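You operate a simulated robot arm through the tools that you are given. There is no shell and no other tool.

You run a simulated two-armed robot. Do the job below in one go: nothing can be reset, and whatever is moved stays where it is left.

## Task
Shrink the purple sleeve to size in a single cycle.
Fine: switch on first and pick the well by the screen; hands clear of the wells; take it by its handle; sleeve back on its spot; switch off. Set down upright: what you pick out.

It is judged by the outcome, as a careful person would: the job done as asked, and still so three seconds after it is handed in. It fails if anything else is knocked over, pushed out of place, dropped, spilled or broken.

## Robot
Two 7-joint arms with two-finger parallel grippers on one trunk that stands fixed in place. Base frame: the origin is at the foot of the trunk, x ahead of it, y to its left, z up. Readings come in m, degrees, newtons and seconds.
The left shoulder is at [0.071, 0.156, 1.23], the right one opposite. Payload 3.91 kg a hand.
Tool frame (each hand has its own): the origin (TCP) lies between the finger pads and is the grasp point; the fingertips stand 0.03 m ahead of it; z points along the fingers, y is the line along which they close. The gripper opens to 0.11 m. The fingers are 0.02 m wide and 0.01 m thick; the gripper's body (0.048 by 0.112 m) begins 0.055 m behind the TCP.
Orientation is told as [roll, pitch, yaw] about the base's x, y, z axes, in that order, counted from this pose: with the fingers straight down and closing along the base's y, the tool's x points along the base's -x, its y along +y and its z along -z.

## Interface
- The arms move only by the tool drive_tool. It takes "left_steps", "right_steps" or both (then of equal length, played together; a hand with none holds still); each is a list of rows, each an object (a shift or turn left out is 0, a gripper value left out holds the last) with "offset": the shift along the tool's x, y, z in m, a list of three; "angular": the turn, a rotation vector about the tool's x, y, z in degrees, a list of three. In form: [{"offset": [tx, ty, tz], "angular": [rx, ry, rz]}, ...]. A call has 1 to 20 rows; each row shifts and turns the commanded pose from where the row before left it, along the tool's axes as they then stand. "left_gripper" and "right_gripper" are, for a hand that has rows, the closure, from 0 (fully open) to 1 (shut), set as the call begins (left out, the last holds). A row lasts 0.2 s, in which the tool goes at most 0.05 m and 8.6 degrees; a call with a longer step from one row to the next is refused whole, and so is a gripper value outside its range. A pose out of reach is approached as far as the arm can. The call stops where the force on the tool passes 40 N (or 10 N more than at its start, if that is more) or the arm is blocked; 0.2 s more then pass. Each finger travels about 0.108 m/s and halts on what it meets, pressing with about 43 N; the grip force reading is that of the motor and also rises with nothing between the fingers. The clock runs only during rows and for 0.2 s after the last one: add rows that do not move to give the fingers time. The reply holds the time, the measured pose of the TCP, the force on the tool along the base axes, the opening and the grip force, in the units named above and with some noise, with the torque about the TCP (base axes, N m) and any sound that the robot's microphone picked up.
- Cameras (640 x 400 px; columns grow to the right, rows downward): "scene" is now at [0.1305, -0.0415, 1.4656]; the picture's right is [-0.45, -0.89, 0.00], its down [-0.45, 0.23, -0.87] and it looks along [0.77, -0.39, -0.50] (base axes); focal length 351 px, centre (320, 200). "left" rides on the left gripper at [0.072, -0.017, -0.103] in its tool frame; the picture's right is [0.23, 0.97, 0.00], its down [-0.76, 0.18, -0.62] and it looks along [-0.61, 0.14, 0.78] (tool axes); focal length 222 px, centre (320, 200). "right" rides on the right gripper at [0.072, 0.017, -0.103] in its tool frame; the picture's right is [-0.23, 0.97, 0.00], its down [-0.76, -0.18, -0.62] and it looks along [-0.61, -0.14, 0.78] (tool axes); focal length 222 px, centre (320, 200). There is no depth. A picture from a camera that has moved, and an enlarged one, comes with that camera's place and axes in the base frame and with its lens.
- snapshot(camera): a new picture of that camera. It takes no simulated time.
- move_column(by): slides the trunk up (or, below 0, down) by that many m; the arms and the scene camera ride with it, the base frame stays. It gives what a move gives, with no picture.
- pan_tilt(pan, tilt): turns the head with the scene camera to pan (to the left, within 86 degrees either way) and tilt (down, from -29 to 69), counted from straight ahead of the robot. It gives what a move gives.
- close_up(camera, box): a new picture of the part [left, top, right, bottom] of that camera's present view, enlarged. It takes no simulated time.
- finish_job(): hands the job in; it is judged then, once.

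Places have to be worked out from the pictures, the camera data and where the tool is seen. Open the grippers and draw the arms clear of the work before you hand the job in, unless the task says otherwise.

The tools are called after "Request:" as a command line: name --argument value ..., lists and objects as JSON in quotes. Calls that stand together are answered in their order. drive_tool: Moves the arms, as the interface text tells. Its arguments: {"type":"object","properties":{"left_steps":{"type":"array"},"left_gripper":{"type":"number"},"right_steps":{"type":"array"},"right_gripper":{"type":"number"}},"required":[]} The other tools are called the same way: move_column (by) slides the trunk up or down; pan_tilt (pan, tilt) turns the head that bears the scene camera; snapshot (camera) takes a picture; close_up (camera, box) takes an enlarged picture of a part of a camera's view; finish_job () hands the job in.

At the start:

```text
clock: 0.0
left_tcp_pos: [0.9117, 0.01, 1.1754]
left_tcp_rot: [0.0, 0.0, 0.0]
left_contact_force: [-0.3, 0.3, -0.1]
left_ft_torque: [0.04, -0.01, 0.01]
left_opening: 0.11
left_grip_force: 0.0
right_tcp_pos: [0.5858, -0.6663, 1.1962]
right_tcp_rot: [0.0, 0.0, -0.1]
right_contact_force: [-0.1, 0.6, -0.9]
right_ft_torque: [-0.02, -0.01, -0.01]
right_opening: 0.1097
right_grip_force: 0.1
trunk travel left (down, up): [-0.675, 0.265]
head pan, tilt: [-26.7, 30.1]
```

scene: 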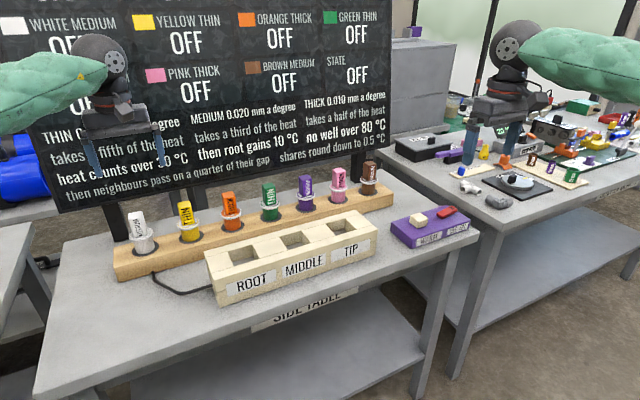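
right: 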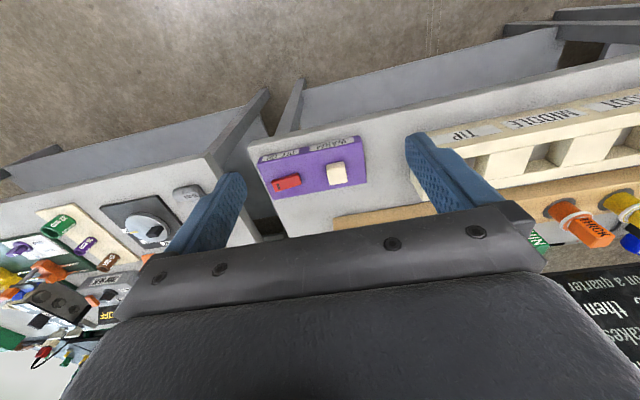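
left: 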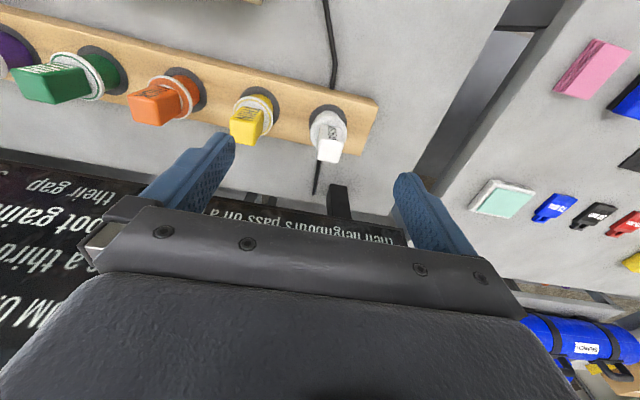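

I begin by looking closely at the board, the rack of sleeves, the wells block and the purple control box.

Request:
close_up --camera "scene" --box '[0, 0, 400, 210]'

Request:
close_up --camera "scene" --box '[100, 150, 400, 310]'

Request:
close_up --camera "scene" --box '[360, 180, 500, 270]'

```text
1.60 times, centred on (200, 105) of scene
camera zoom: at [0.1305, -0.0415, 1.4656], right [-0.45, -0.89, 0.0], down [-0.45, 0.23, -0.87], along [0.77, -0.39, -0.5], focal length 562 px, centre (512, 352)
```

zoom: 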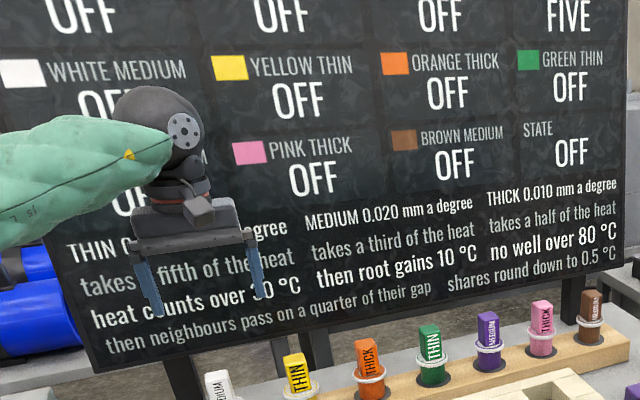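

```text
2.13 times, centred on (250, 230) of scene
camera zoom: at [0.1305, -0.0415, 1.4656], right [-0.45, -0.89, 0.0], down [-0.45, 0.23, -0.87], along [0.77, -0.39, -0.5], focal length 749 px, centre (469, 136)
```

zoom: 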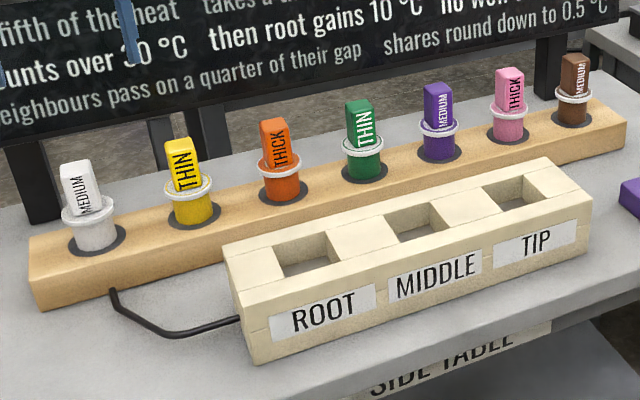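

```text
4.44 times, centred on (430, 225) of scene
camera zoom: at [0.1305, -0.0415, 1.4656], right [-0.45, -0.89, 0.0], down [-0.45, 0.23, -0.87], along [0.77, -0.39, -0.5], focal length 1561 px, centre (-169, 89)
```

zoom: 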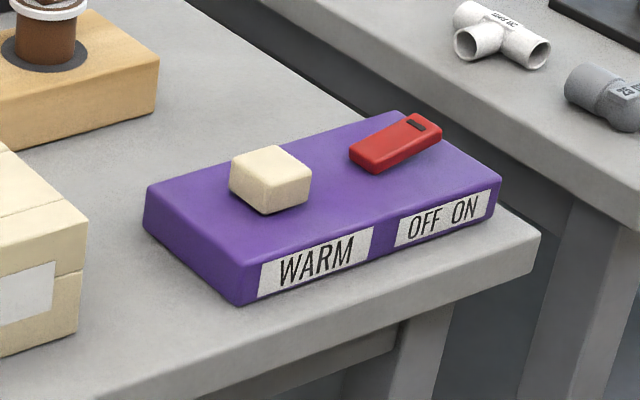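

The board continues above the view, so I turn the head up toward it to read all of it.

Request:
pan_tilt --pan -15 --tilt 10

```text
clock: 0.8
left_tcp_pos: [0.9111, 0.0103, 1.1745]
left_tcp_rot: [0.0, 0.1, 0.0]
left_contact_force: [0.7, -0.2, -0.4]
left_ft_torque: [0.0, -0.01, 0.0]
left_opening: 0.11
left_grip_force: 0.1
right_tcp_pos: [0.5859, -0.6674, 1.1962]
right_tcp_rot: [0.0, 0.1, 0.0]
right_contact_force: [0.9, 0.4, 0.5]
right_ft_torque: [-0.01, 0.02, -0.01]
right_opening: 0.1095
right_grip_force: 0.2
trunk travel left (down, up): [-0.675, 0.265]
head pan, tilt: [-15.0, 10.0]
```

The head is turned; I take the picture of the board.

Request:
snapshot --camera "scene"

Request:
close_up --camera "scene" --box '[160, 40, 460, 230]'

```text
taken
camera scene: at [0.1395, -0.025, 1.4979], right [-0.26, -0.97, 0.0], down [-0.17, 0.05, -0.98], along [0.95, -0.26, -0.17], focal length 351 px, centre (320, 200)
```

scene: 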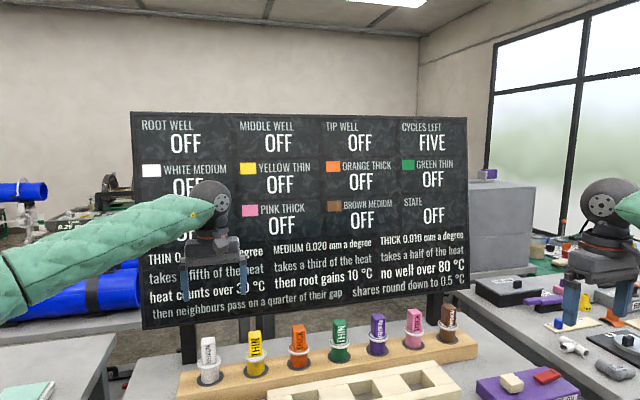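

```text
2.11 times, centred on (310, 135) of scene
camera zoom: at [0.1395, -0.025, 1.4979], right [-0.26, -0.97, 0.0], down [-0.17, 0.05, -0.98], along [0.95, -0.26, -0.17], focal length 740 px, centre (341, 337)
```

zoom: 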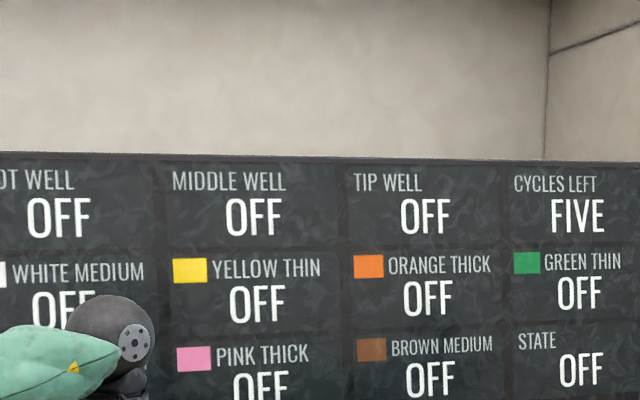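

The left arm hides part of the board, so I draw it back to the left, staying high.

Request:
drive_tool --left_steps '[{"offset": [0.02, 0.045, 0]}, {"offset": [0.02, 0.045, 0]}, {"offset": [0.02, 0.045, 0]}, {"offset": [0.02, 0.045, 0]}, {"offset": [0.02, 0.045, 0]}, {"offset": [0.02, 0.045, 0]}, {"offset": [0.02, 0.045, 0]}, {"offset": [0.02, 0.045, 0]}, {"offset": [0.02, 0.045, 0]}, {"offset": [0.02, 0.045, 0]}, {"offset": [0, 0, 0]}]'

Request:
snapshot --camera "scene"

```text
clock: 3.2
left_tcp_pos: [0.7118, 0.4602, 1.1755]
left_tcp_rot: [0.0, 0.0, 0.0]
left_contact_force: [1.0, -0.1, 0.1]
left_ft_torque: [0.01, 0.02, 0.0]
left_opening: 0.1102
left_grip_force: 0.1
right_tcp_pos: [0.5859, -0.6661, 1.1953]
right_tcp_rot: [0.0, 0.1, 0.0]
right_contact_force: [-0.5, -0.1, 0.3]
right_ft_torque: [-0.01, 0.04, -0.02]
right_opening: 0.1098
right_grip_force: 0.0
trunk travel left (down, up): [-0.675, 0.265]
head pan, tilt: [-15.0, 10.0]
```

```text
taken
camera scene: at [0.1403, -0.0257, 1.498], right [-0.26, -0.97, 0.0], down [-0.17, 0.05, -0.98], along [0.95, -0.25, -0.17], focal length 351 px, centre (320, 200)
```

scene: 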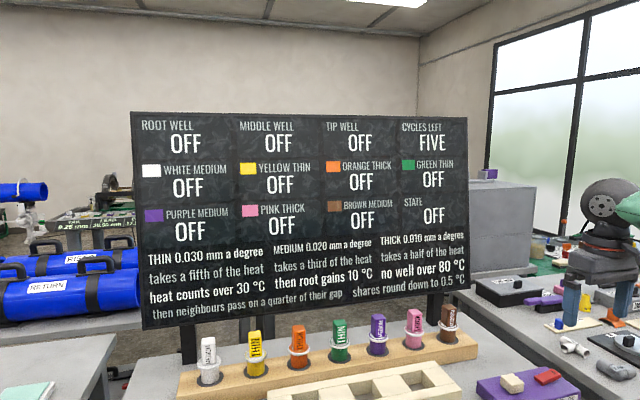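

The board is clear now; I enlarge the rules.

Request:
close_up --camera "scene" --box '[130, 225, 310, 335]'

Request:
close_up --camera "scene" --box '[300, 225, 480, 335]'

Request:
pan_tilt --pan -33 --tilt 35

```text
3.56 times, centred on (220, 280) of scene
camera zoom: at [0.1403, -0.0257, 1.498], right [-0.26, -0.97, 0.0], down [-0.17, 0.05, -0.98], along [0.95, -0.25, -0.17], focal length 1249 px, centre (676, -84)
```

zoom: 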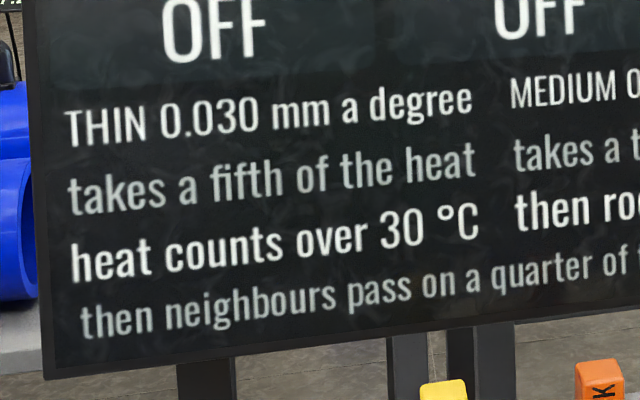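

```text
3.56 times, centred on (390, 280) of scene
camera zoom: at [0.1403, -0.0257, 1.498], right [-0.26, -0.97, 0.0], down [-0.17, 0.05, -0.98], along [0.95, -0.25, -0.17], focal length 1249 px, centre (71, -84)
```

zoom: 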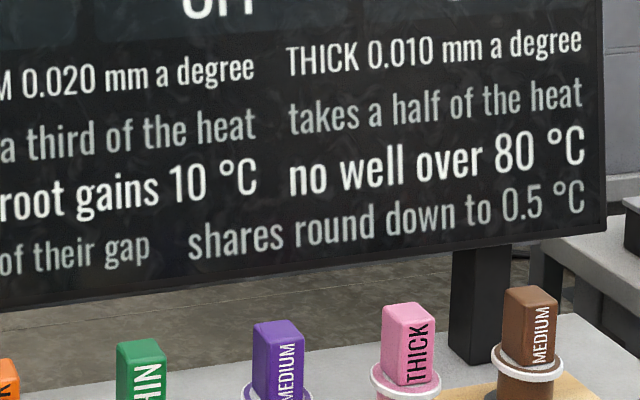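

```text
clock: 4.1
left_tcp_pos: [0.7113, 0.4608, 1.1743]
left_tcp_rot: [0.0, 0.1, 0.0]
left_contact_force: [0.4, -1.0, 0.3]
left_ft_torque: [-0.02, -0.05, 0.0]
left_opening: 0.11
left_grip_force: 0.0
right_tcp_pos: [0.5868, -0.6653, 1.195]
right_tcp_rot: [0.0, 0.0, 0.0]
right_contact_force: [0.8, -0.2, 0.1]
right_ft_torque: [0.02, 0.0, -0.03]
right_opening: 0.1103
right_grip_force: 0.1
trunk travel left (down, up): [-0.675, 0.265]
head pan, tilt: [-33.0, 35.0]
```

Next I look at the purple control box to find the rocker switch's exact place.

Request:
snapshot --camera "scene"

Request:
close_up --camera "right" --box '[240, 110, 440, 235]'

```text
taken
camera scene: at [0.1234, -0.0485, 1.458], right [-0.54, -0.84, 0.0], down [-0.48, 0.31, -0.82], along [0.69, -0.45, -0.57], focal length 351 px, centre (320, 200)
```

scene: 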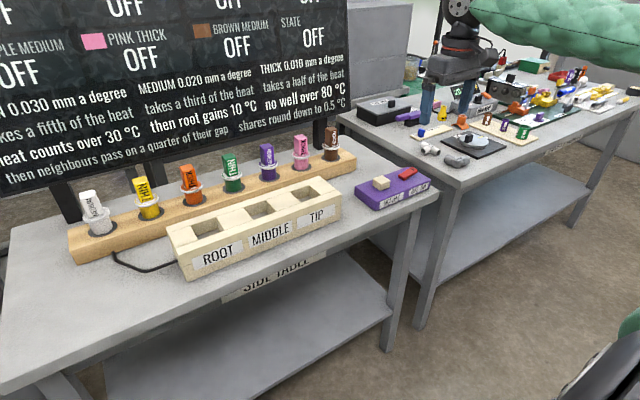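

```text
3.20 times, centred on (340, 172) of right
camera zoom: at [0.5126, -0.6487, 1.2999], right [0.23, 0.97, 0.0], down [0.76, -0.18, 0.62], along [0.61, -0.14, -0.78], focal length 711 px, centre (256, 288)
```

zoom: 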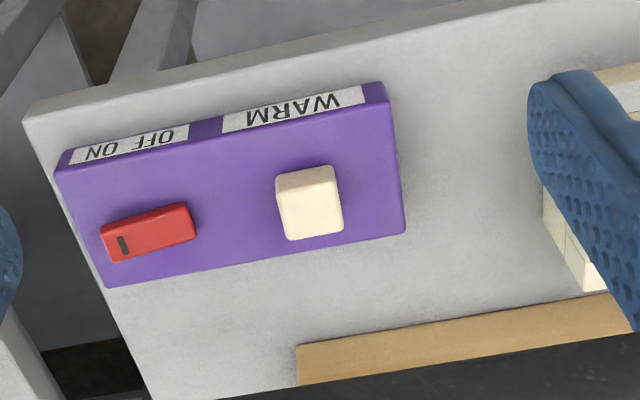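

The OFF side of the red rocker is down and the ON end (dark mark) is raised, at about [0.756, -0.795, 0.91]. That is far out for a straight-down tool, so I shut the right gripper, turn it toward the box and tilt the fingers outward.

Request:
drive_tool --right_steps '[{"angular": [0, 0, 7.2]}, {"angular": [0, 0, 7.2]}, {"angular": [0, 0, 7.2]}, {"angular": [0, 0, 7.2]}, {"angular": [0, 0, 7.2]}, {"angular": [0, 0, 7.0]}, {"angular": [0, -7.5, 0]}, {"angular": [0, -7.5, 0]}, {"angular": [0, -7.5, 0]}, {"angular": [0, -7.5, 0]}, {"offset": [0, 0, 0]}]' --right_gripper 1

Request:
snapshot --camera "right"

Request:
snapshot --camera "scene"

```text
clock: 6.5
left_tcp_pos: [0.7109, 0.4612, 1.176]
left_tcp_rot: [0.1, 0.0, 0.0]
left_contact_force: [0.1, -0.4, 1.1]
left_ft_torque: [-0.03, 0.02, 0.03]
left_opening: 0.11
left_grip_force: 0.1
right_tcp_pos: [0.5852, -0.6657, 1.1955]
right_tcp_rot: [0.0, -30.0, -43.1]
right_contact_force: [-0.1, -0.5, -0.3]
right_ft_torque: [0.01, -0.02, 0.0]
right_opening: 0.0
right_grip_force: 37.8
trunk travel left (down, up): [-0.675, 0.265]
head pan, tilt: [-33.0, 35.0]
```

```text
taken
camera right: at [0.5128, -0.575, 1.2484], right [0.81, 0.58, 0.11], down [0.13, -0.37, 0.92], along [0.57, -0.73, -0.37], focal length 222 px, centre (320, 200)
```

right: 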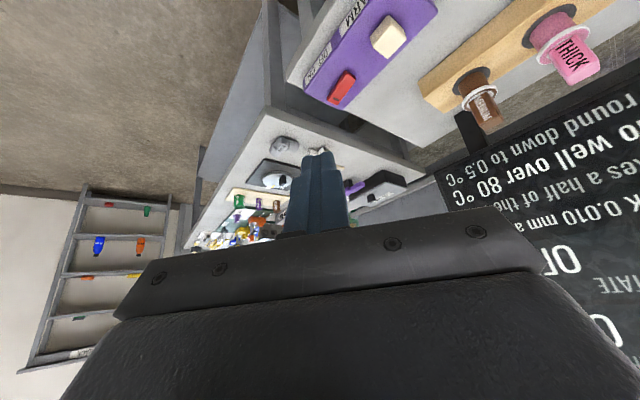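

```text
taken
camera scene: at [0.1238, -0.0488, 1.4578], right [-0.54, -0.84, 0.0], down [-0.48, 0.31, -0.82], along [0.69, -0.45, -0.57], focal length 351 px, centre (320, 200)
```

scene: 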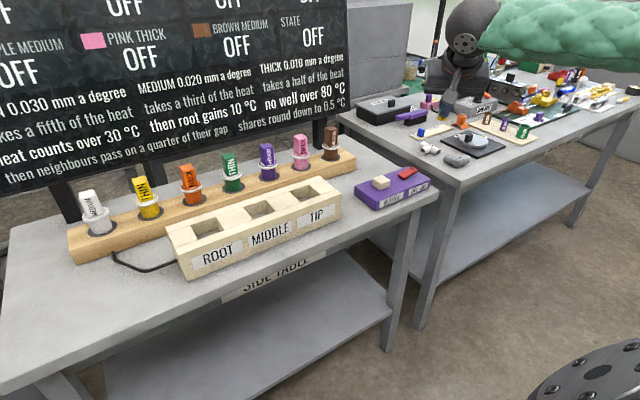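

The right tool is tilted 30° outward and closed. I move it to hover about 6 cm above the ON end of the rocker.

Request:
drive_tool --right_steps '[{"offset": [-0.0125, 0.003, 0.0379]}, {"offset": [-0.0125, 0.003, 0.0379]}, {"offset": [-0.0125, 0.003, 0.0379]}, {"offset": [-0.0125, 0.003, 0.0379]}, {"offset": [-0.0125, 0.003, 0.0379]}, {"offset": [-0.0125, 0.003, 0.0379]}, {"offset": [-0.0125, 0.003, 0.0379]}, {"offset": [0, 0, 0]}]'

Request:
snapshot --camera "right"

Request:
close_up --camera "scene" --box '[330, 100, 490, 220]'

```text
clock: 8.3
left_tcp_pos: [0.7105, 0.4614, 1.1757]
left_tcp_rot: [0.0, -0.1, 0.0]
left_contact_force: [0.1, 0.1, -0.7]
left_ft_torque: [-0.01, -0.01, 0.0]
left_opening: 0.1099
left_grip_force: 0.0
right_tcp_pos: [0.7512, -0.7945, 1.0095]
right_tcp_rot: [0.0, -30.1, -43.0]
right_contact_force: [0.3, 1.0, 0.6]
right_ft_torque: [0.02, 0.01, 0.03]
right_opening: 0.0
right_grip_force: 37.9
trunk travel left (down, up): [-0.675, 0.265]
head pan, tilt: [-33.0, 35.0]
```

```text
taken
camera right: at [0.6788, -0.7037, 1.0629], right [0.81, 0.58, 0.11], down [0.13, -0.37, 0.92], along [0.57, -0.73, -0.37], focal length 222 px, centre (320, 200)
```

right: 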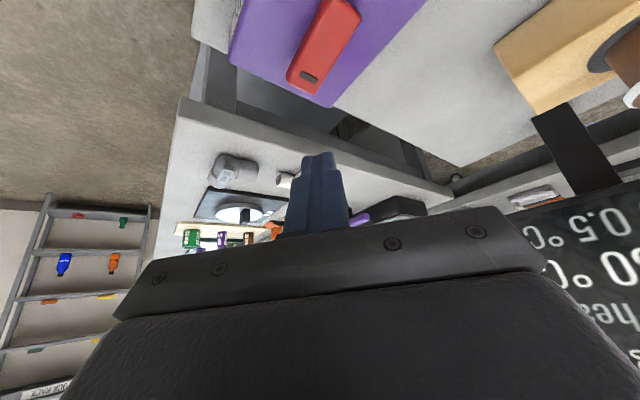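

```text
3.33 times, centred on (410, 160) of scene
camera zoom: at [0.1223, -0.0479, 1.4581], right [-0.54, -0.84, 0.0], down [-0.48, 0.31, -0.82], along [0.69, -0.45, -0.57], focal length 1171 px, centre (20, 333)
```

zoom: 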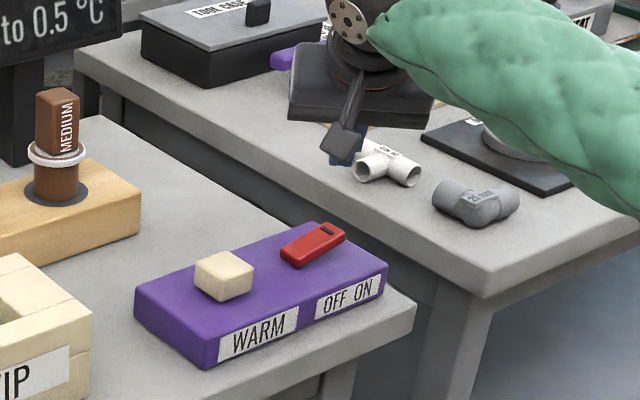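

I measure the rocker's dark mark at [0.755, -0.796, 0.915], and the lowest fingertip edge hangs about 6 cm over it. I go straight down and press gently.

Request:
drive_tool --right_steps '[{"offset": [0.01, 0, 0.0173]}, {"offset": [0.01, 0, 0.0173]}, {"offset": [0.0075, 0, 0.013]}, {"offset": [0.0025, 0, 0.0043]}, {"offset": [0.0025, 0, 0.0043]}, {"offset": [0.0025, 0, 0.0043]}, {"offset": [0, 0, 0]}]'

Request:
close_up --camera "scene" --box '[330, 100, 490, 220]'

Request:
snapshot --camera "scene"

```text
clock: 9.9
left_tcp_pos: [0.7112, 0.4611, 1.1757]
left_tcp_rot: [-0.1, -0.1, 0.0]
left_contact_force: [0.7, 0.3, 0.9]
left_ft_torque: [-0.01, 0.03, 0.02]
left_opening: 0.1101
left_grip_force: 0.0
right_tcp_pos: [0.7515, -0.7936, 0.9414]
right_tcp_rot: [0.0, -30.1, -43.0]
right_contact_force: [2.1, -2.4, 5.2]
right_ft_torque: [-0.05, -0.15, -0.05]
right_opening: 0.0
right_grip_force: 37.3
trunk travel left (down, up): [-0.675, 0.265]
head pan, tilt: [-33.0, 35.0]
```

```text
3.33 times, centred on (410, 160) of scene
camera zoom: at [0.1232, -0.0484, 1.458], right [-0.54, -0.84, 0.0], down [-0.48, 0.31, -0.82], along [0.69, -0.45, -0.57], focal length 1171 px, centre (20, 333)
```

zoom: 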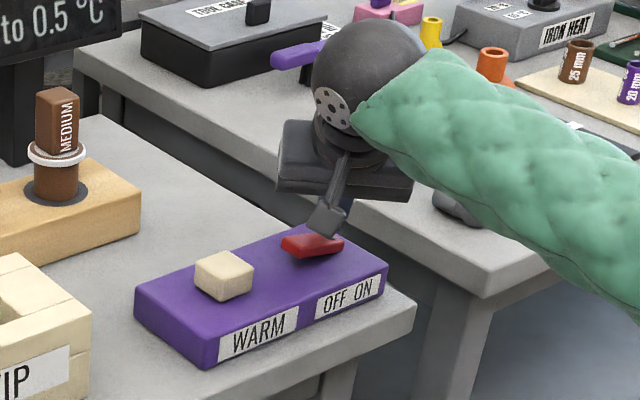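

```text
taken
camera scene: at [0.1232, -0.0484, 1.458], right [-0.54, -0.84, 0.0], down [-0.48, 0.31, -0.82], along [0.69, -0.45, -0.57], focal length 351 px, centre (320, 200)
```

scene: 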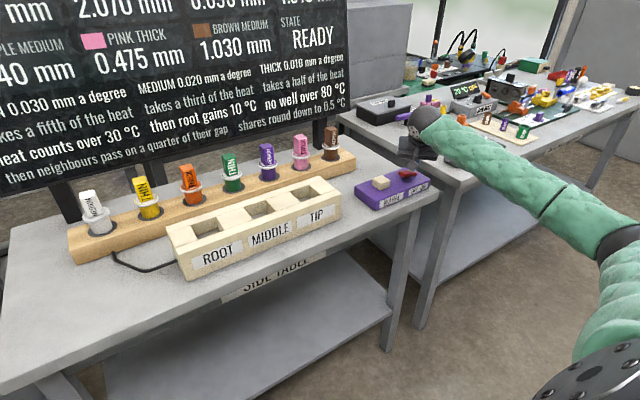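

The rocker has flipped and the board now reads READY. I lift off straight up and turn the head to read the board.

Request:
drive_tool --right_steps '[{"offset": [-0.01, 0, -0.0173]}, {"offset": [-0.0125, 0, -0.0216]}, {"offset": [-0.02, 0, -0.0346]}, {"offset": [-0.02, 0, -0.0346]}, {"offset": [-0.01, 0, -0.0173]}, {"offset": [0, 0, 0]}]'

Request:
pan_tilt --pan -17 --tilt 12

Request:
snapshot --camera "scene"

Request:
close_up --camera "scene" --box '[140, 80, 340, 230]'

Request:
close_up --camera "scene" --box '[310, 80, 510, 230]'

```text
clock: 11.3
left_tcp_pos: [0.7125, 0.4608, 1.1754]
left_tcp_rot: [-0.1, 0.0, 0.0]
left_contact_force: [-0.8, 0.0, 0.3]
left_ft_torque: [-0.03, 0.01, -0.02]
left_opening: 0.1101
left_grip_force: 0.2
right_tcp_pos: [0.7546, -0.7928, 1.0844]
right_tcp_rot: [-0.1, -30.0, -43.0]
right_contact_force: [-0.2, -0.3, -0.2]
right_ft_torque: [0.03, -0.01, 0.02]
right_opening: 0.0001
right_grip_force: 37.9
trunk travel left (down, up): [-0.675, 0.265]
head pan, tilt: [-33.0, 35.0]
```

```text
clock: 12.2
left_tcp_pos: [0.7111, 0.4614, 1.1759]
left_tcp_rot: [0.0, 0.0, 0.0]
left_contact_force: [-0.3, 0.3, 0.3]
left_ft_torque: [0.02, -0.03, 0.0]
left_opening: 0.1101
left_grip_force: 0.1
right_tcp_pos: [0.7527, -0.7931, 1.0844]
right_tcp_rot: [-0.1, -30.1, -43.0]
right_contact_force: [-0.5, 0.7, 0.1]
right_ft_torque: [0.01, 0.0, 0.01]
right_opening: 0.0001
right_grip_force: 38.1
trunk travel left (down, up): [-0.675, 0.265]
head pan, tilt: [-17.0, 12.0]
```

```text
taken
camera scene: at [0.1388, -0.028, 1.4947], right [-0.29, -0.96, 0.0], down [-0.2, 0.06, -0.98], along [0.93, -0.29, -0.21], focal length 351 px, centre (320, 200)
```

scene: 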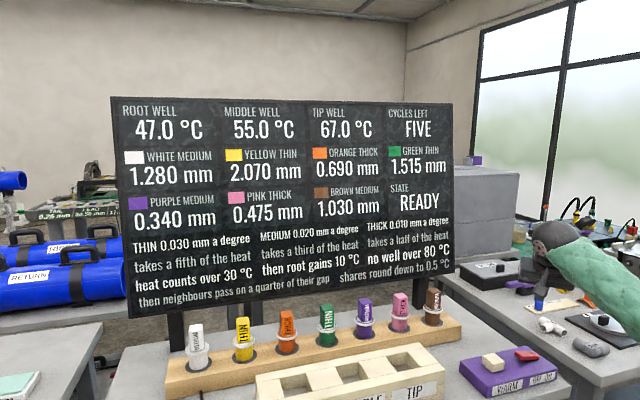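

```text
2.67 times, centred on (240, 155) of scene
camera zoom: at [0.1388, -0.028, 1.4947], right [-0.29, -0.96, 0.0], down [-0.2, 0.06, -0.98], along [0.93, -0.29, -0.21], focal length 937 px, centre (533, 320)
```

zoom: 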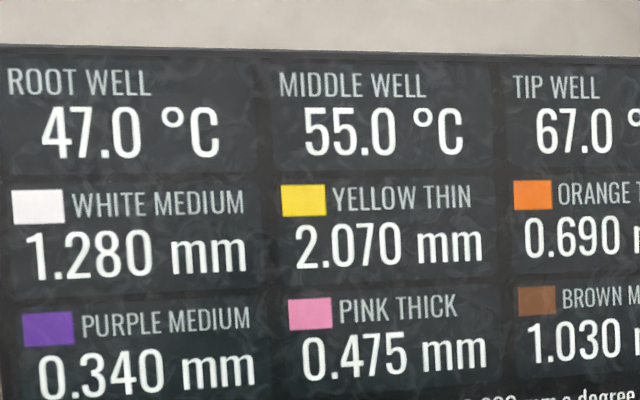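

```text
2.67 times, centred on (410, 155) of scene
camera zoom: at [0.1388, -0.028, 1.4947], right [-0.29, -0.96, 0.0], down [-0.2, 0.06, -0.98], along [0.93, -0.29, -0.21], focal length 937 px, centre (80, 320)
```

zoom: 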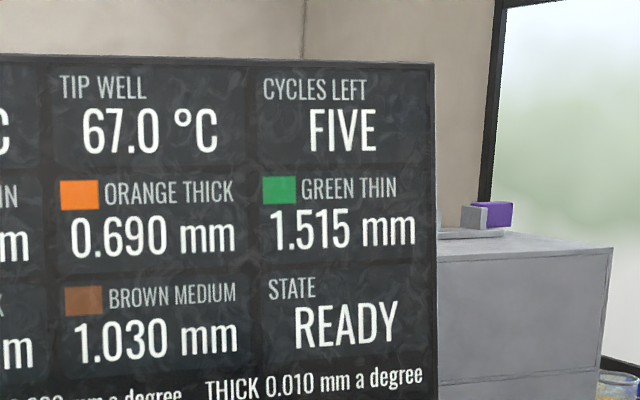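

Purple is MEDIUM and needs 0.340 mm. At 0.020 mm per degree that takes 17 °C over 30, and the ROOT well at 47.0 °C gives exactly that (MIDDLE would give 0.50, TIP 0.74). I now look closely at the purple sleeve and the wells block.

Request:
pan_tilt --pan -20 --tilt 33

Request:
snapshot --camera "scene"

Request:
close_up --camera "scene" --box '[280, 110, 440, 210]'

Request:
close_up --camera "scene" --box '[240, 180, 440, 305]'

```text
clock: 13.0
left_tcp_pos: [0.7113, 0.4598, 1.1757]
left_tcp_rot: [0.0, 0.0, 0.0]
left_contact_force: [0.8, 0.3, 0.3]
left_ft_torque: [-0.02, 0.02, -0.01]
left_opening: 0.1101
left_grip_force: 0.0
right_tcp_pos: [0.7548, -0.7932, 1.0843]
right_tcp_rot: [0.0, -30.0, -43.0]
right_contact_force: [-0.1, 0.7, -0.1]
right_ft_torque: [0.02, 0.02, 0.0]
right_opening: 0.0
right_grip_force: 37.7
trunk travel left (down, up): [-0.675, 0.265]
head pan, tilt: [-20.0, 33.0]
```

```text
taken
camera scene: at [0.1333, -0.0311, 1.4611], right [-0.34, -0.94, 0.0], down [-0.51, 0.19, -0.84], along [0.79, -0.29, -0.54], focal length 351 px, centre (320, 200)
```

scene: 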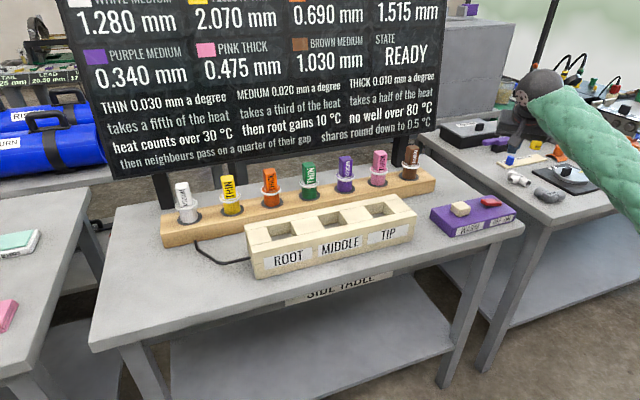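

```text
4.00 times, centred on (360, 160) of scene
camera zoom: at [0.1333, -0.0311, 1.4611], right [-0.34, -0.94, 0.0], down [-0.51, 0.19, -0.84], along [0.79, -0.29, -0.54], focal length 1405 px, centre (160, 360)
```

zoom: 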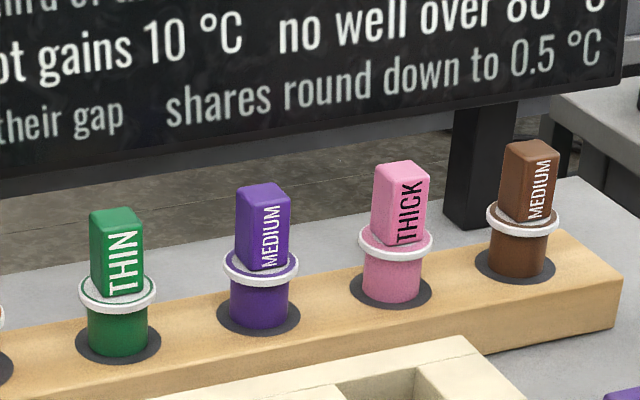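

```text
3.20 times, centred on (340, 242) of scene
camera zoom: at [0.1333, -0.0311, 1.4611], right [-0.34, -0.94, 0.0], down [-0.51, 0.19, -0.84], along [0.79, -0.29, -0.54], focal length 1124 px, centre (256, 64)
```

zoom: 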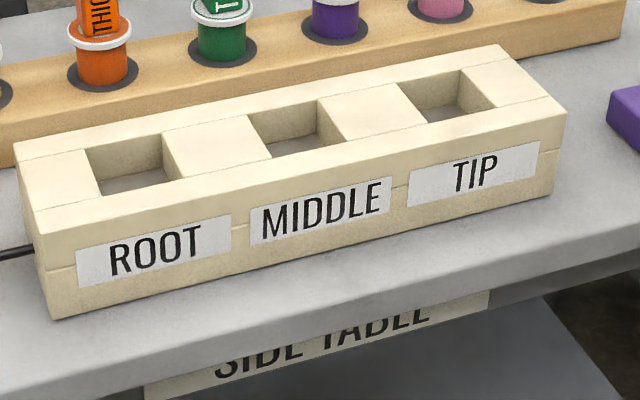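

The sleeve looks like a 4 cm body on a dark spot, with a white ring and a block handle above it. I draw the right arm inward, turn it square to the table with the fingers tilted 25° outward and open part way, to inspect the purple sleeve.

Request:
drive_tool --right_steps '[{"offset": [0.025, 0, -0.0318]}, {"offset": [0.025, 0, -0.0318]}, {"offset": [0.025, 0, -0.0318]}, {"offset": [0.025, 0, -0.0318]}, {"angular": [0, 7.5, 0]}, {"angular": [0, 7.5, 0]}, {"angular": [0, 7.5, 0]}, {"angular": [0, 7.5, 0]}, {"angular": [0, 0, -7.2]}, {"angular": [0, 0, -7.2]}, {"angular": [0, 0, -7.2]}, {"angular": [0, 0, -7.2]}, {"angular": [0, 0, -7.2]}, {"angular": [0, 0, -7.0]}, {"angular": [0, -8.35, 0]}, {"angular": [0, -8.35, 0]}, {"angular": [0, -8.3, 0]}, {"offset": [0, 0, 0]}]' --right_gripper 0.36

Request:
drive_tool --right_steps '[{"offset": [-0.01, 0.04, 0.0038]}, {"offset": [-0.01, 0.04, 0.0038]}, {"offset": [-0.01, 0.04, 0.0038]}, {"offset": [-0.01, 0.04, 0.0038]}, {"offset": [-0.01, 0.04, 0.0038]}, {"offset": [-0.01, 0.04, 0.0038]}, {"offset": [-0.01, 0.04, 0.0038]}, {"offset": [0, 0, 0]}]'

Request:
snapshot --camera "right"

Request:
snapshot --camera "scene"

```text
clock: 16.8
left_tcp_pos: [0.7121, 0.4584, 1.1761]
left_tcp_rot: [0.0, 0.1, -0.1]
left_contact_force: [-0.3, 0.8, 0.0]
left_ft_torque: [0.03, 0.04, 0.0]
left_opening: 0.1099
left_grip_force: 0.1
right_tcp_pos: [0.6421, -0.6915, 1.1446]
right_tcp_rot: [0.0, -25.1, -0.1]
right_contact_force: [0.6, -0.4, -0.2]
right_ft_torque: [0.0, 0.04, -0.01]
right_opening: 0.0704
right_grip_force: 0.1
trunk travel left (down, up): [-0.675, 0.265]
head pan, tilt: [-20.0, 33.0]
```

```text
clock: 18.6
left_tcp_pos: [0.7099, 0.4607, 1.1769]
left_tcp_rot: [0.0, 0.0, 0.1]
left_contact_force: [0.4, 0.1, -0.2]
left_ft_torque: [0.04, -0.01, 0.0]
left_opening: 0.1099
left_grip_force: 0.0
right_tcp_pos: [0.7168, -0.4104, 1.1515]
right_tcp_rot: [0.1, -25.0, 0.0]
right_contact_force: [0.0, -0.6, -0.4]
right_ft_torque: [-0.03, 0.0, 0.01]
right_opening: 0.0702
right_grip_force: 0.1
trunk travel left (down, up): [-0.675, 0.265]
head pan, tilt: [-20.0, 33.0]
```

```text
taken
camera right: at [0.607, -0.3936, 1.2147], right [0.21, 0.97, 0.1], down [0.43, -0.18, 0.89], along [0.88, -0.14, -0.45], focal length 222 px, centre (320, 200)
```

right: 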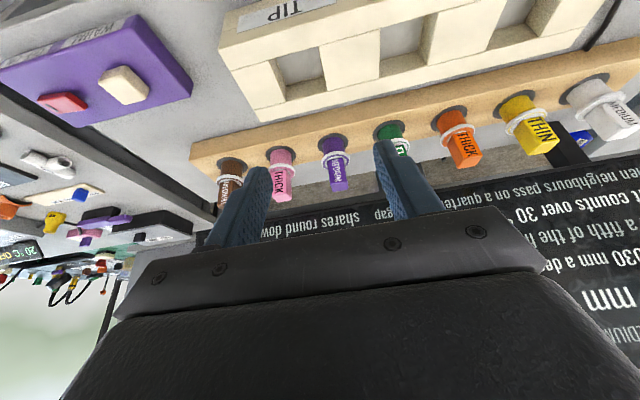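

```text
taken
camera scene: at [0.1324, -0.0318, 1.4611], right [-0.34, -0.94, 0.0], down [-0.51, 0.19, -0.84], along [0.79, -0.29, -0.54], focal length 351 px, centre (320, 200)
```

scene: 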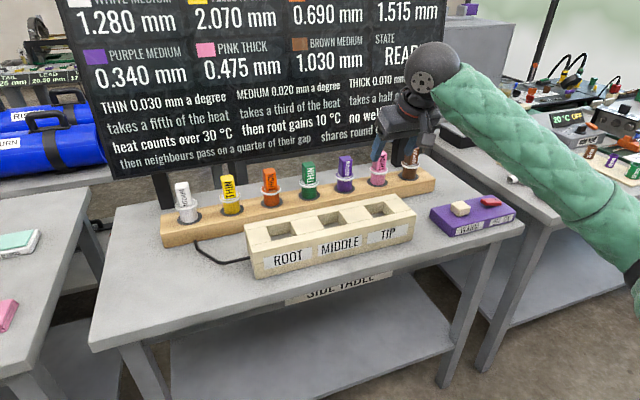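

The purple sleeve is right between the open fingers' view. I enlarge it in both cameras to triangulate.

Request:
close_up --camera "right" --box '[280, 110, 400, 200]'

Request:
close_up --camera "scene" --box '[310, 140, 390, 200]'

Request:
close_up --camera "right" --box '[380, 0, 580, 125]'

```text
4.44 times, centred on (340, 155) of right
camera zoom: at [0.607, -0.3936, 1.2147], right [0.21, 0.97, 0.1], down [0.43, -0.18, 0.89], along [0.88, -0.14, -0.45], focal length 987 px, centre (231, 400)
```

zoom: 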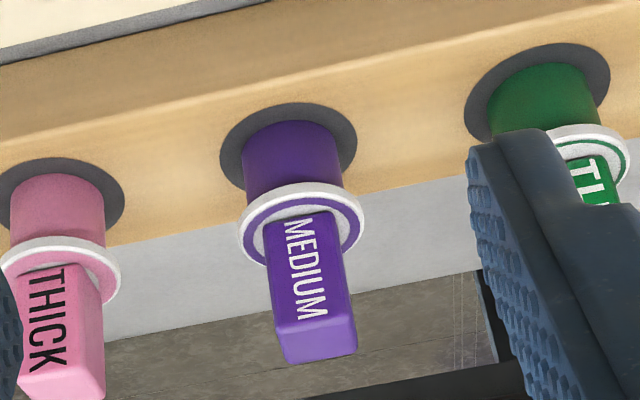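

```text
6.67 times, centred on (350, 170) of scene
camera zoom: at [0.1324, -0.0318, 1.4611], right [-0.34, -0.94, 0.0], down [-0.51, 0.19, -0.84], along [0.79, -0.29, -0.54], focal length 2342 px, centre (120, 400)
```

zoom: 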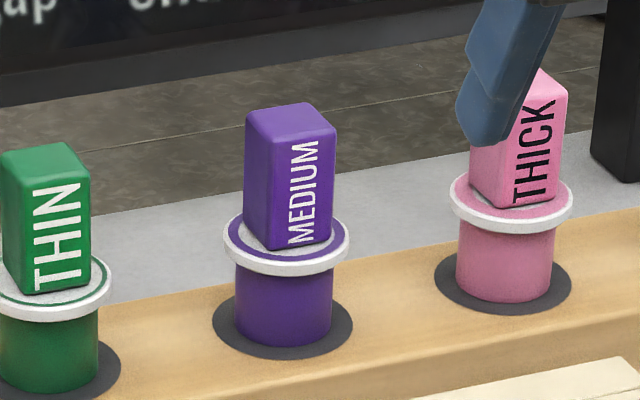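

```text
3.20 times, centred on (480, 62) of right
camera zoom: at [0.607, -0.3936, 1.2147], right [0.21, 0.97, 0.1], down [0.43, -0.18, 0.89], along [0.88, -0.14, -0.45], focal length 711 px, centre (-192, 640)
```

zoom: 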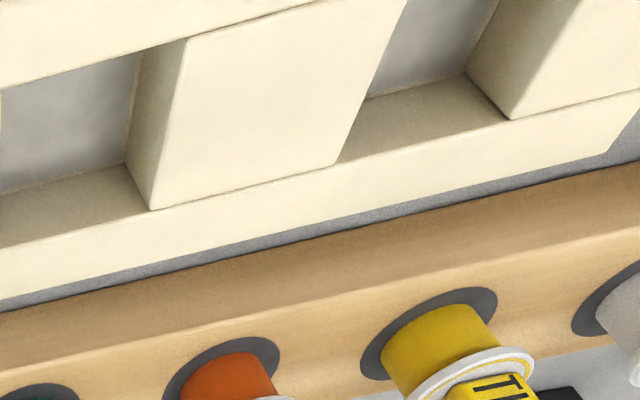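

Both cameras agree: the purple sleeve stands on its spot at [0.960, -0.411], rack top z 0.913, ring at z 0.956, and a 3 cm square handle with its top at z 1.017. The ROOT well is centred at [0.782, -0.170], block top 0.947, floor about 0.914. I hover over the handle at z 1.10.

Request:
drive_tool --right_steps '[{"offset": [-0.0329, 0, 0.0248]}, {"offset": [-0.0329, 0, 0.0248]}, {"offset": [-0.0329, 0, 0.0248]}, {"offset": [-0.0329, 0, 0.0248]}, {"offset": [-0.0329, 0, 0.0248]}, {"offset": [-0.0329, 0, 0.0248]}, {"offset": [0, 0, 0]}]'

Request:
snapshot --camera "right"

Request:
close_up --camera "scene" --box '[270, 90, 430, 210]'

```text
clock: 20.2
left_tcp_pos: [0.7101, 0.4608, 1.177]
left_tcp_rot: [0.0, 0.0, 0.1]
left_contact_force: [0.5, 0.2, 0.0]
left_ft_torque: [0.0, -0.03, 0.01]
left_opening: 0.1099
left_grip_force: 0.1
right_tcp_pos: [0.9581, -0.4093, 1.1021]
right_tcp_rot: [-0.1, -25.0, 0.0]
right_contact_force: [0.5, 0.1, -0.1]
right_ft_torque: [0.01, -0.02, -0.01]
right_opening: 0.0704
right_grip_force: 0.0
trunk travel left (down, up): [-0.675, 0.265]
head pan, tilt: [-20.0, 33.0]
```

```text
taken
camera right: at [0.8484, -0.3924, 1.1646], right [0.21, 0.97, 0.1], down [0.43, -0.18, 0.89], along [0.88, -0.14, -0.45], focal length 222 px, centre (320, 200)
```

right: 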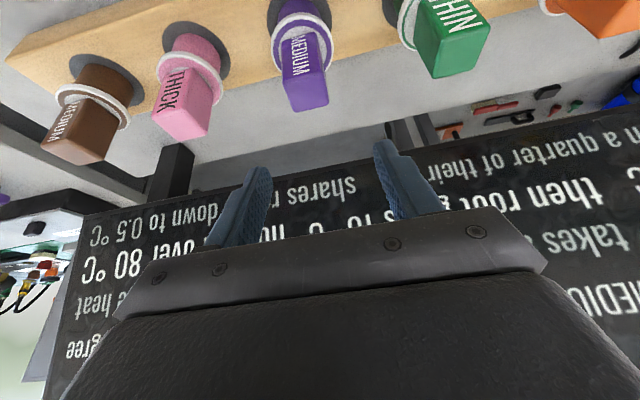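

```text
3.33 times, centred on (350, 150) of scene
camera zoom: at [0.1322, -0.0316, 1.4611], right [-0.34, -0.94, 0.0], down [-0.51, 0.19, -0.84], along [0.79, -0.29, -0.54], focal length 1171 px, centre (220, 367)
```

zoom: 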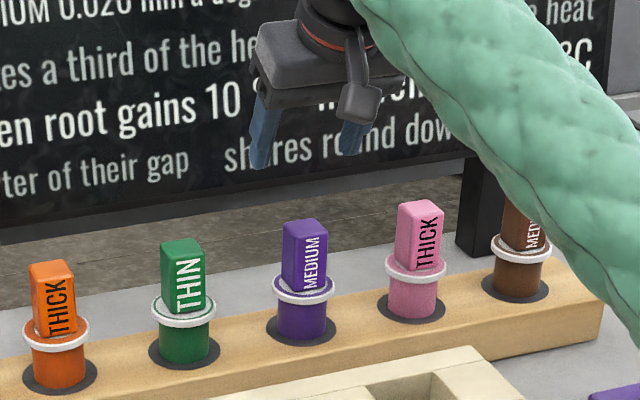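

The handle top is measured again at [0.960, -0.411], right under the open fingers. I go straight down to z 1.00 around the handle.

Request:
drive_tool --right_steps '[{"offset": [0.0083, -0.0003, 0.0187]}, {"offset": [0.0083, -0.0003, 0.0187]}, {"offset": [0.0083, -0.0003, 0.0187]}, {"offset": [0.0083, -0.0003, 0.0187]}, {"offset": [0.0083, -0.0003, 0.0187]}, {"offset": [0, 0, 0]}]'

Request:
snapshot --camera "right"

Request:
close_up --camera "scene" --box '[270, 90, 430, 210]'

```text
clock: 21.6
left_tcp_pos: [0.7113, 0.4617, 1.1749]
left_tcp_rot: [-0.1, 0.0, 0.1]
left_contact_force: [-0.5, -0.6, 0.5]
left_ft_torque: [-0.01, -0.03, 0.03]
left_opening: 0.1101
left_grip_force: 0.1
right_tcp_pos: [0.9611, -0.4116, 0.9961]
right_tcp_rot: [0.0, -24.9, 0.0]
right_contact_force: [-0.8, 0.4, 0.9]
right_ft_torque: [-0.02, 0.02, -0.01]
right_opening: 0.0703
right_grip_force: 0.1
trunk travel left (down, up): [-0.675, 0.265]
head pan, tilt: [-20.0, 33.0]
```

```text
taken
camera right: at [0.8509, -0.3956, 1.0602], right [0.21, 0.97, 0.1], down [0.43, -0.18, 0.89], along [0.88, -0.14, -0.45], focal length 222 px, centre (320, 200)
```

right: 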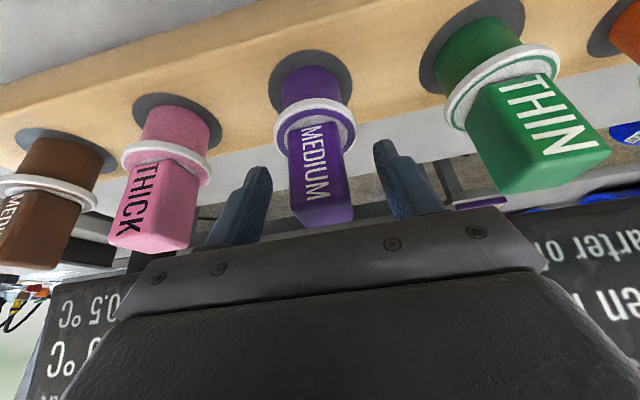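

```text
3.33 times, centred on (350, 150) of scene
camera zoom: at [0.1332, -0.0308, 1.461], right [-0.34, -0.94, 0.0], down [-0.51, 0.19, -0.84], along [0.79, -0.29, -0.54], focal length 1171 px, centre (220, 367)
```

zoom: 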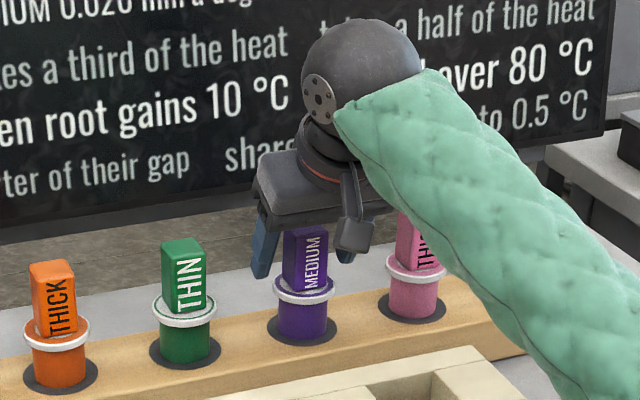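

The handle is centred between the pads and the tips sit just above the ring. I raise 3 mm and close on the handle.

Request:
drive_tool --right_steps '[{"offset": [-0.0013, 0, -0.0027]}, {"offset": [0, 0, 0]}]'

Request:
drive_tool --right_steps '[{"offset": [0, 0, 0]}, {"offset": [0, 0, 0]}, {"offset": [0, 0, 0]}, {"offset": [0, 0, 0]}, {"offset": [0, 0, 0]}]' --right_gripper 1

Request:
snapshot --camera "right"

```text
clock: 22.2
left_tcp_pos: [0.7117, 0.4613, 1.1759]
left_tcp_rot: [0.1, 0.0, 0.0]
left_contact_force: [-0.1, 1.1, 0.4]
left_ft_torque: [-0.04, -0.02, 0.0]
left_opening: 0.1099
left_grip_force: 0.0
right_tcp_pos: [0.9623, -0.4136, 0.9984]
right_tcp_rot: [0.0, -25.1, 0.0]
right_contact_force: [0.4, 0.4, 0.0]
right_ft_torque: [0.0, -0.01, -0.02]
right_opening: 0.0702
right_grip_force: 0.1
trunk travel left (down, up): [-0.675, 0.265]
head pan, tilt: [-20.0, 33.0]
```

```text
clock: 23.4
left_tcp_pos: [0.7113, 0.4606, 1.1759]
left_tcp_rot: [0.0, 0.0, 0.0]
left_contact_force: [0.8, -0.3, -0.4]
left_ft_torque: [0.02, 0.01, -0.06]
left_opening: 0.11
left_grip_force: 0.1
right_tcp_pos: [0.9627, -0.4121, 0.9993]
right_tcp_rot: [0.0, -25.0, 0.0]
right_contact_force: [0.9, 0.7, 0.4]
right_ft_torque: [0.03, -0.02, -0.02]
right_opening: 0.0312
right_grip_force: 43.5
trunk travel left (down, up): [-0.675, 0.265]
head pan, tilt: [-20.0, 33.0]
```

```text
taken
camera right: at [0.8519, -0.3953, 1.0623], right [0.21, 0.97, 0.1], down [0.43, -0.18, 0.89], along [0.88, -0.14, -0.45], focal length 222 px, centre (320, 200)
```

right: 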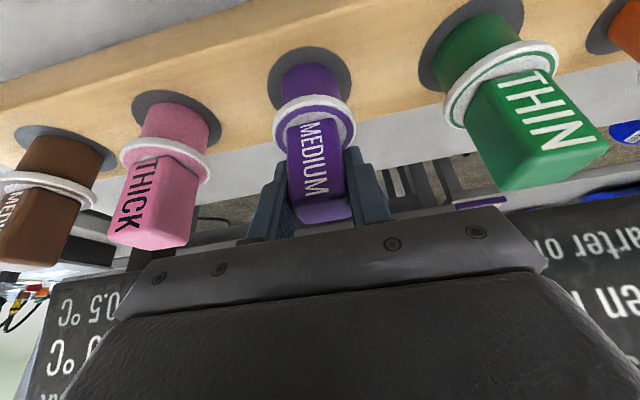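

Gripped: opening 0.031 m, 43 N. I lift straight up 12 cm.

Request:
drive_tool --right_steps '[{"offset": [-0.0042, 0, -0.0091]}, {"offset": [-0.0042, 0, -0.0091]}, {"offset": [-0.0106, 0, -0.0227]}, {"offset": [-0.0106, 0, -0.0227]}, {"offset": [-0.0106, 0, -0.0227]}, {"offset": [-0.0106, 0, -0.0227]}, {"offset": [0, 0, 0]}]'

Request:
snapshot --camera "right"

Request:
snapshot --camera "scene"

```text
clock: 25.0
left_tcp_pos: [0.7114, 0.4605, 1.1761]
left_tcp_rot: [0.0, 0.0, -0.1]
left_contact_force: [0.2, -1.2, 0.1]
left_ft_torque: [0.04, 0.05, 0.01]
left_opening: 0.1099
left_grip_force: 0.1
right_tcp_pos: [0.9628, -0.4149, 1.1202]
right_tcp_rot: [0.0, -24.9, -0.1]
right_contact_force: [-0.3, -0.1, -0.4]
right_ft_torque: [0.03, 0.01, 0.01]
right_opening: 0.0315
right_grip_force: 42.7
trunk travel left (down, up): [-0.675, 0.265]
head pan, tilt: [-20.0, 33.0]
```

```text
taken
camera right: at [0.8533, -0.397, 1.1844], right [0.21, 0.97, 0.1], down [0.43, -0.18, 0.89], along [0.88, -0.14, -0.45], focal length 222 px, centre (320, 200)
```

right: 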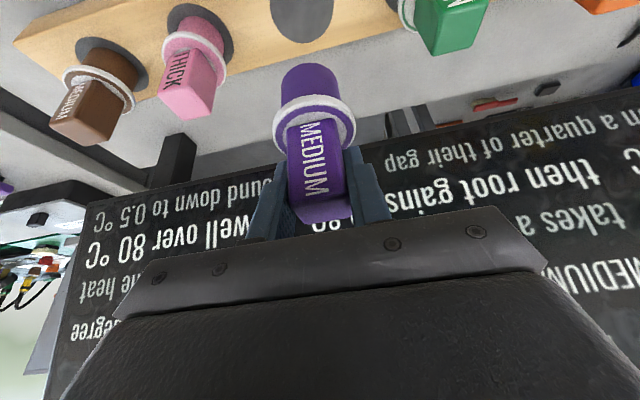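

```text
taken
camera scene: at [0.1338, -0.0313, 1.4609], right [-0.34, -0.94, 0.0], down [-0.51, 0.19, -0.84], along [0.79, -0.29, -0.55], focal length 351 px, centre (320, 200)
```

scene: 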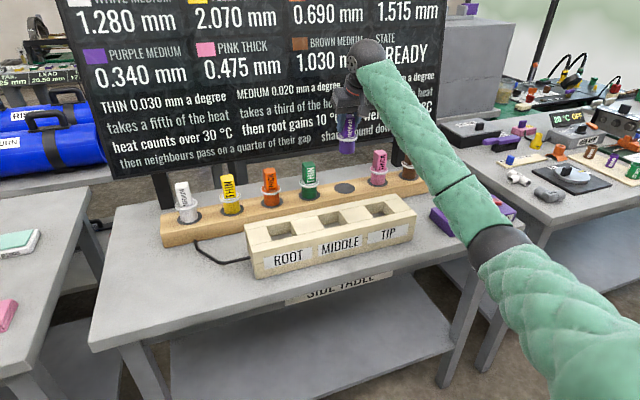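

The sleeve is up and hangs straight; its spot is a flat dark disc on the rack. I zoom on the ROOT well for an accurate centre before carrying it over.

Request:
close_up --camera "scene" --box '[235, 200, 355, 275]'

Request:
close_up --camera "scene" --box '[310, 100, 390, 160]'

```text
5.33 times, centred on (295, 238) of scene
camera zoom: at [0.1338, -0.0313, 1.4609], right [-0.34, -0.94, 0.0], down [-0.51, 0.19, -0.84], along [0.79, -0.29, -0.55], focal length 1873 px, centre (453, 0)
```

zoom: 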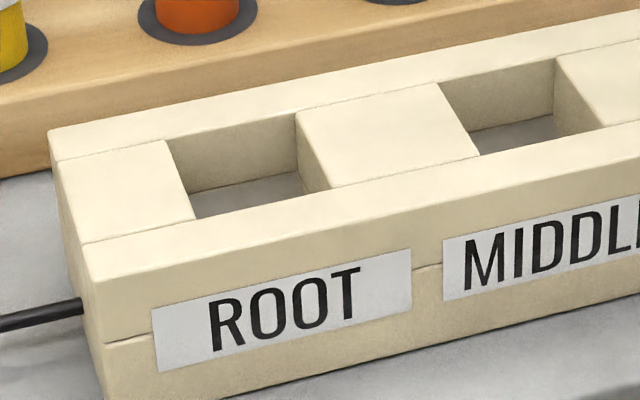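

```text
6.67 times, centred on (350, 130) of scene
camera zoom: at [0.1338, -0.0313, 1.4609], right [-0.34, -0.94, 0.0], down [-0.51, 0.19, -0.84], along [0.79, -0.29, -0.55], focal length 2342 px, centre (120, 667)
```

zoom: 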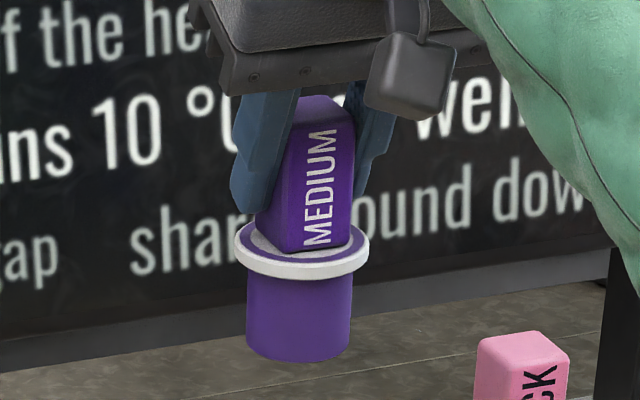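

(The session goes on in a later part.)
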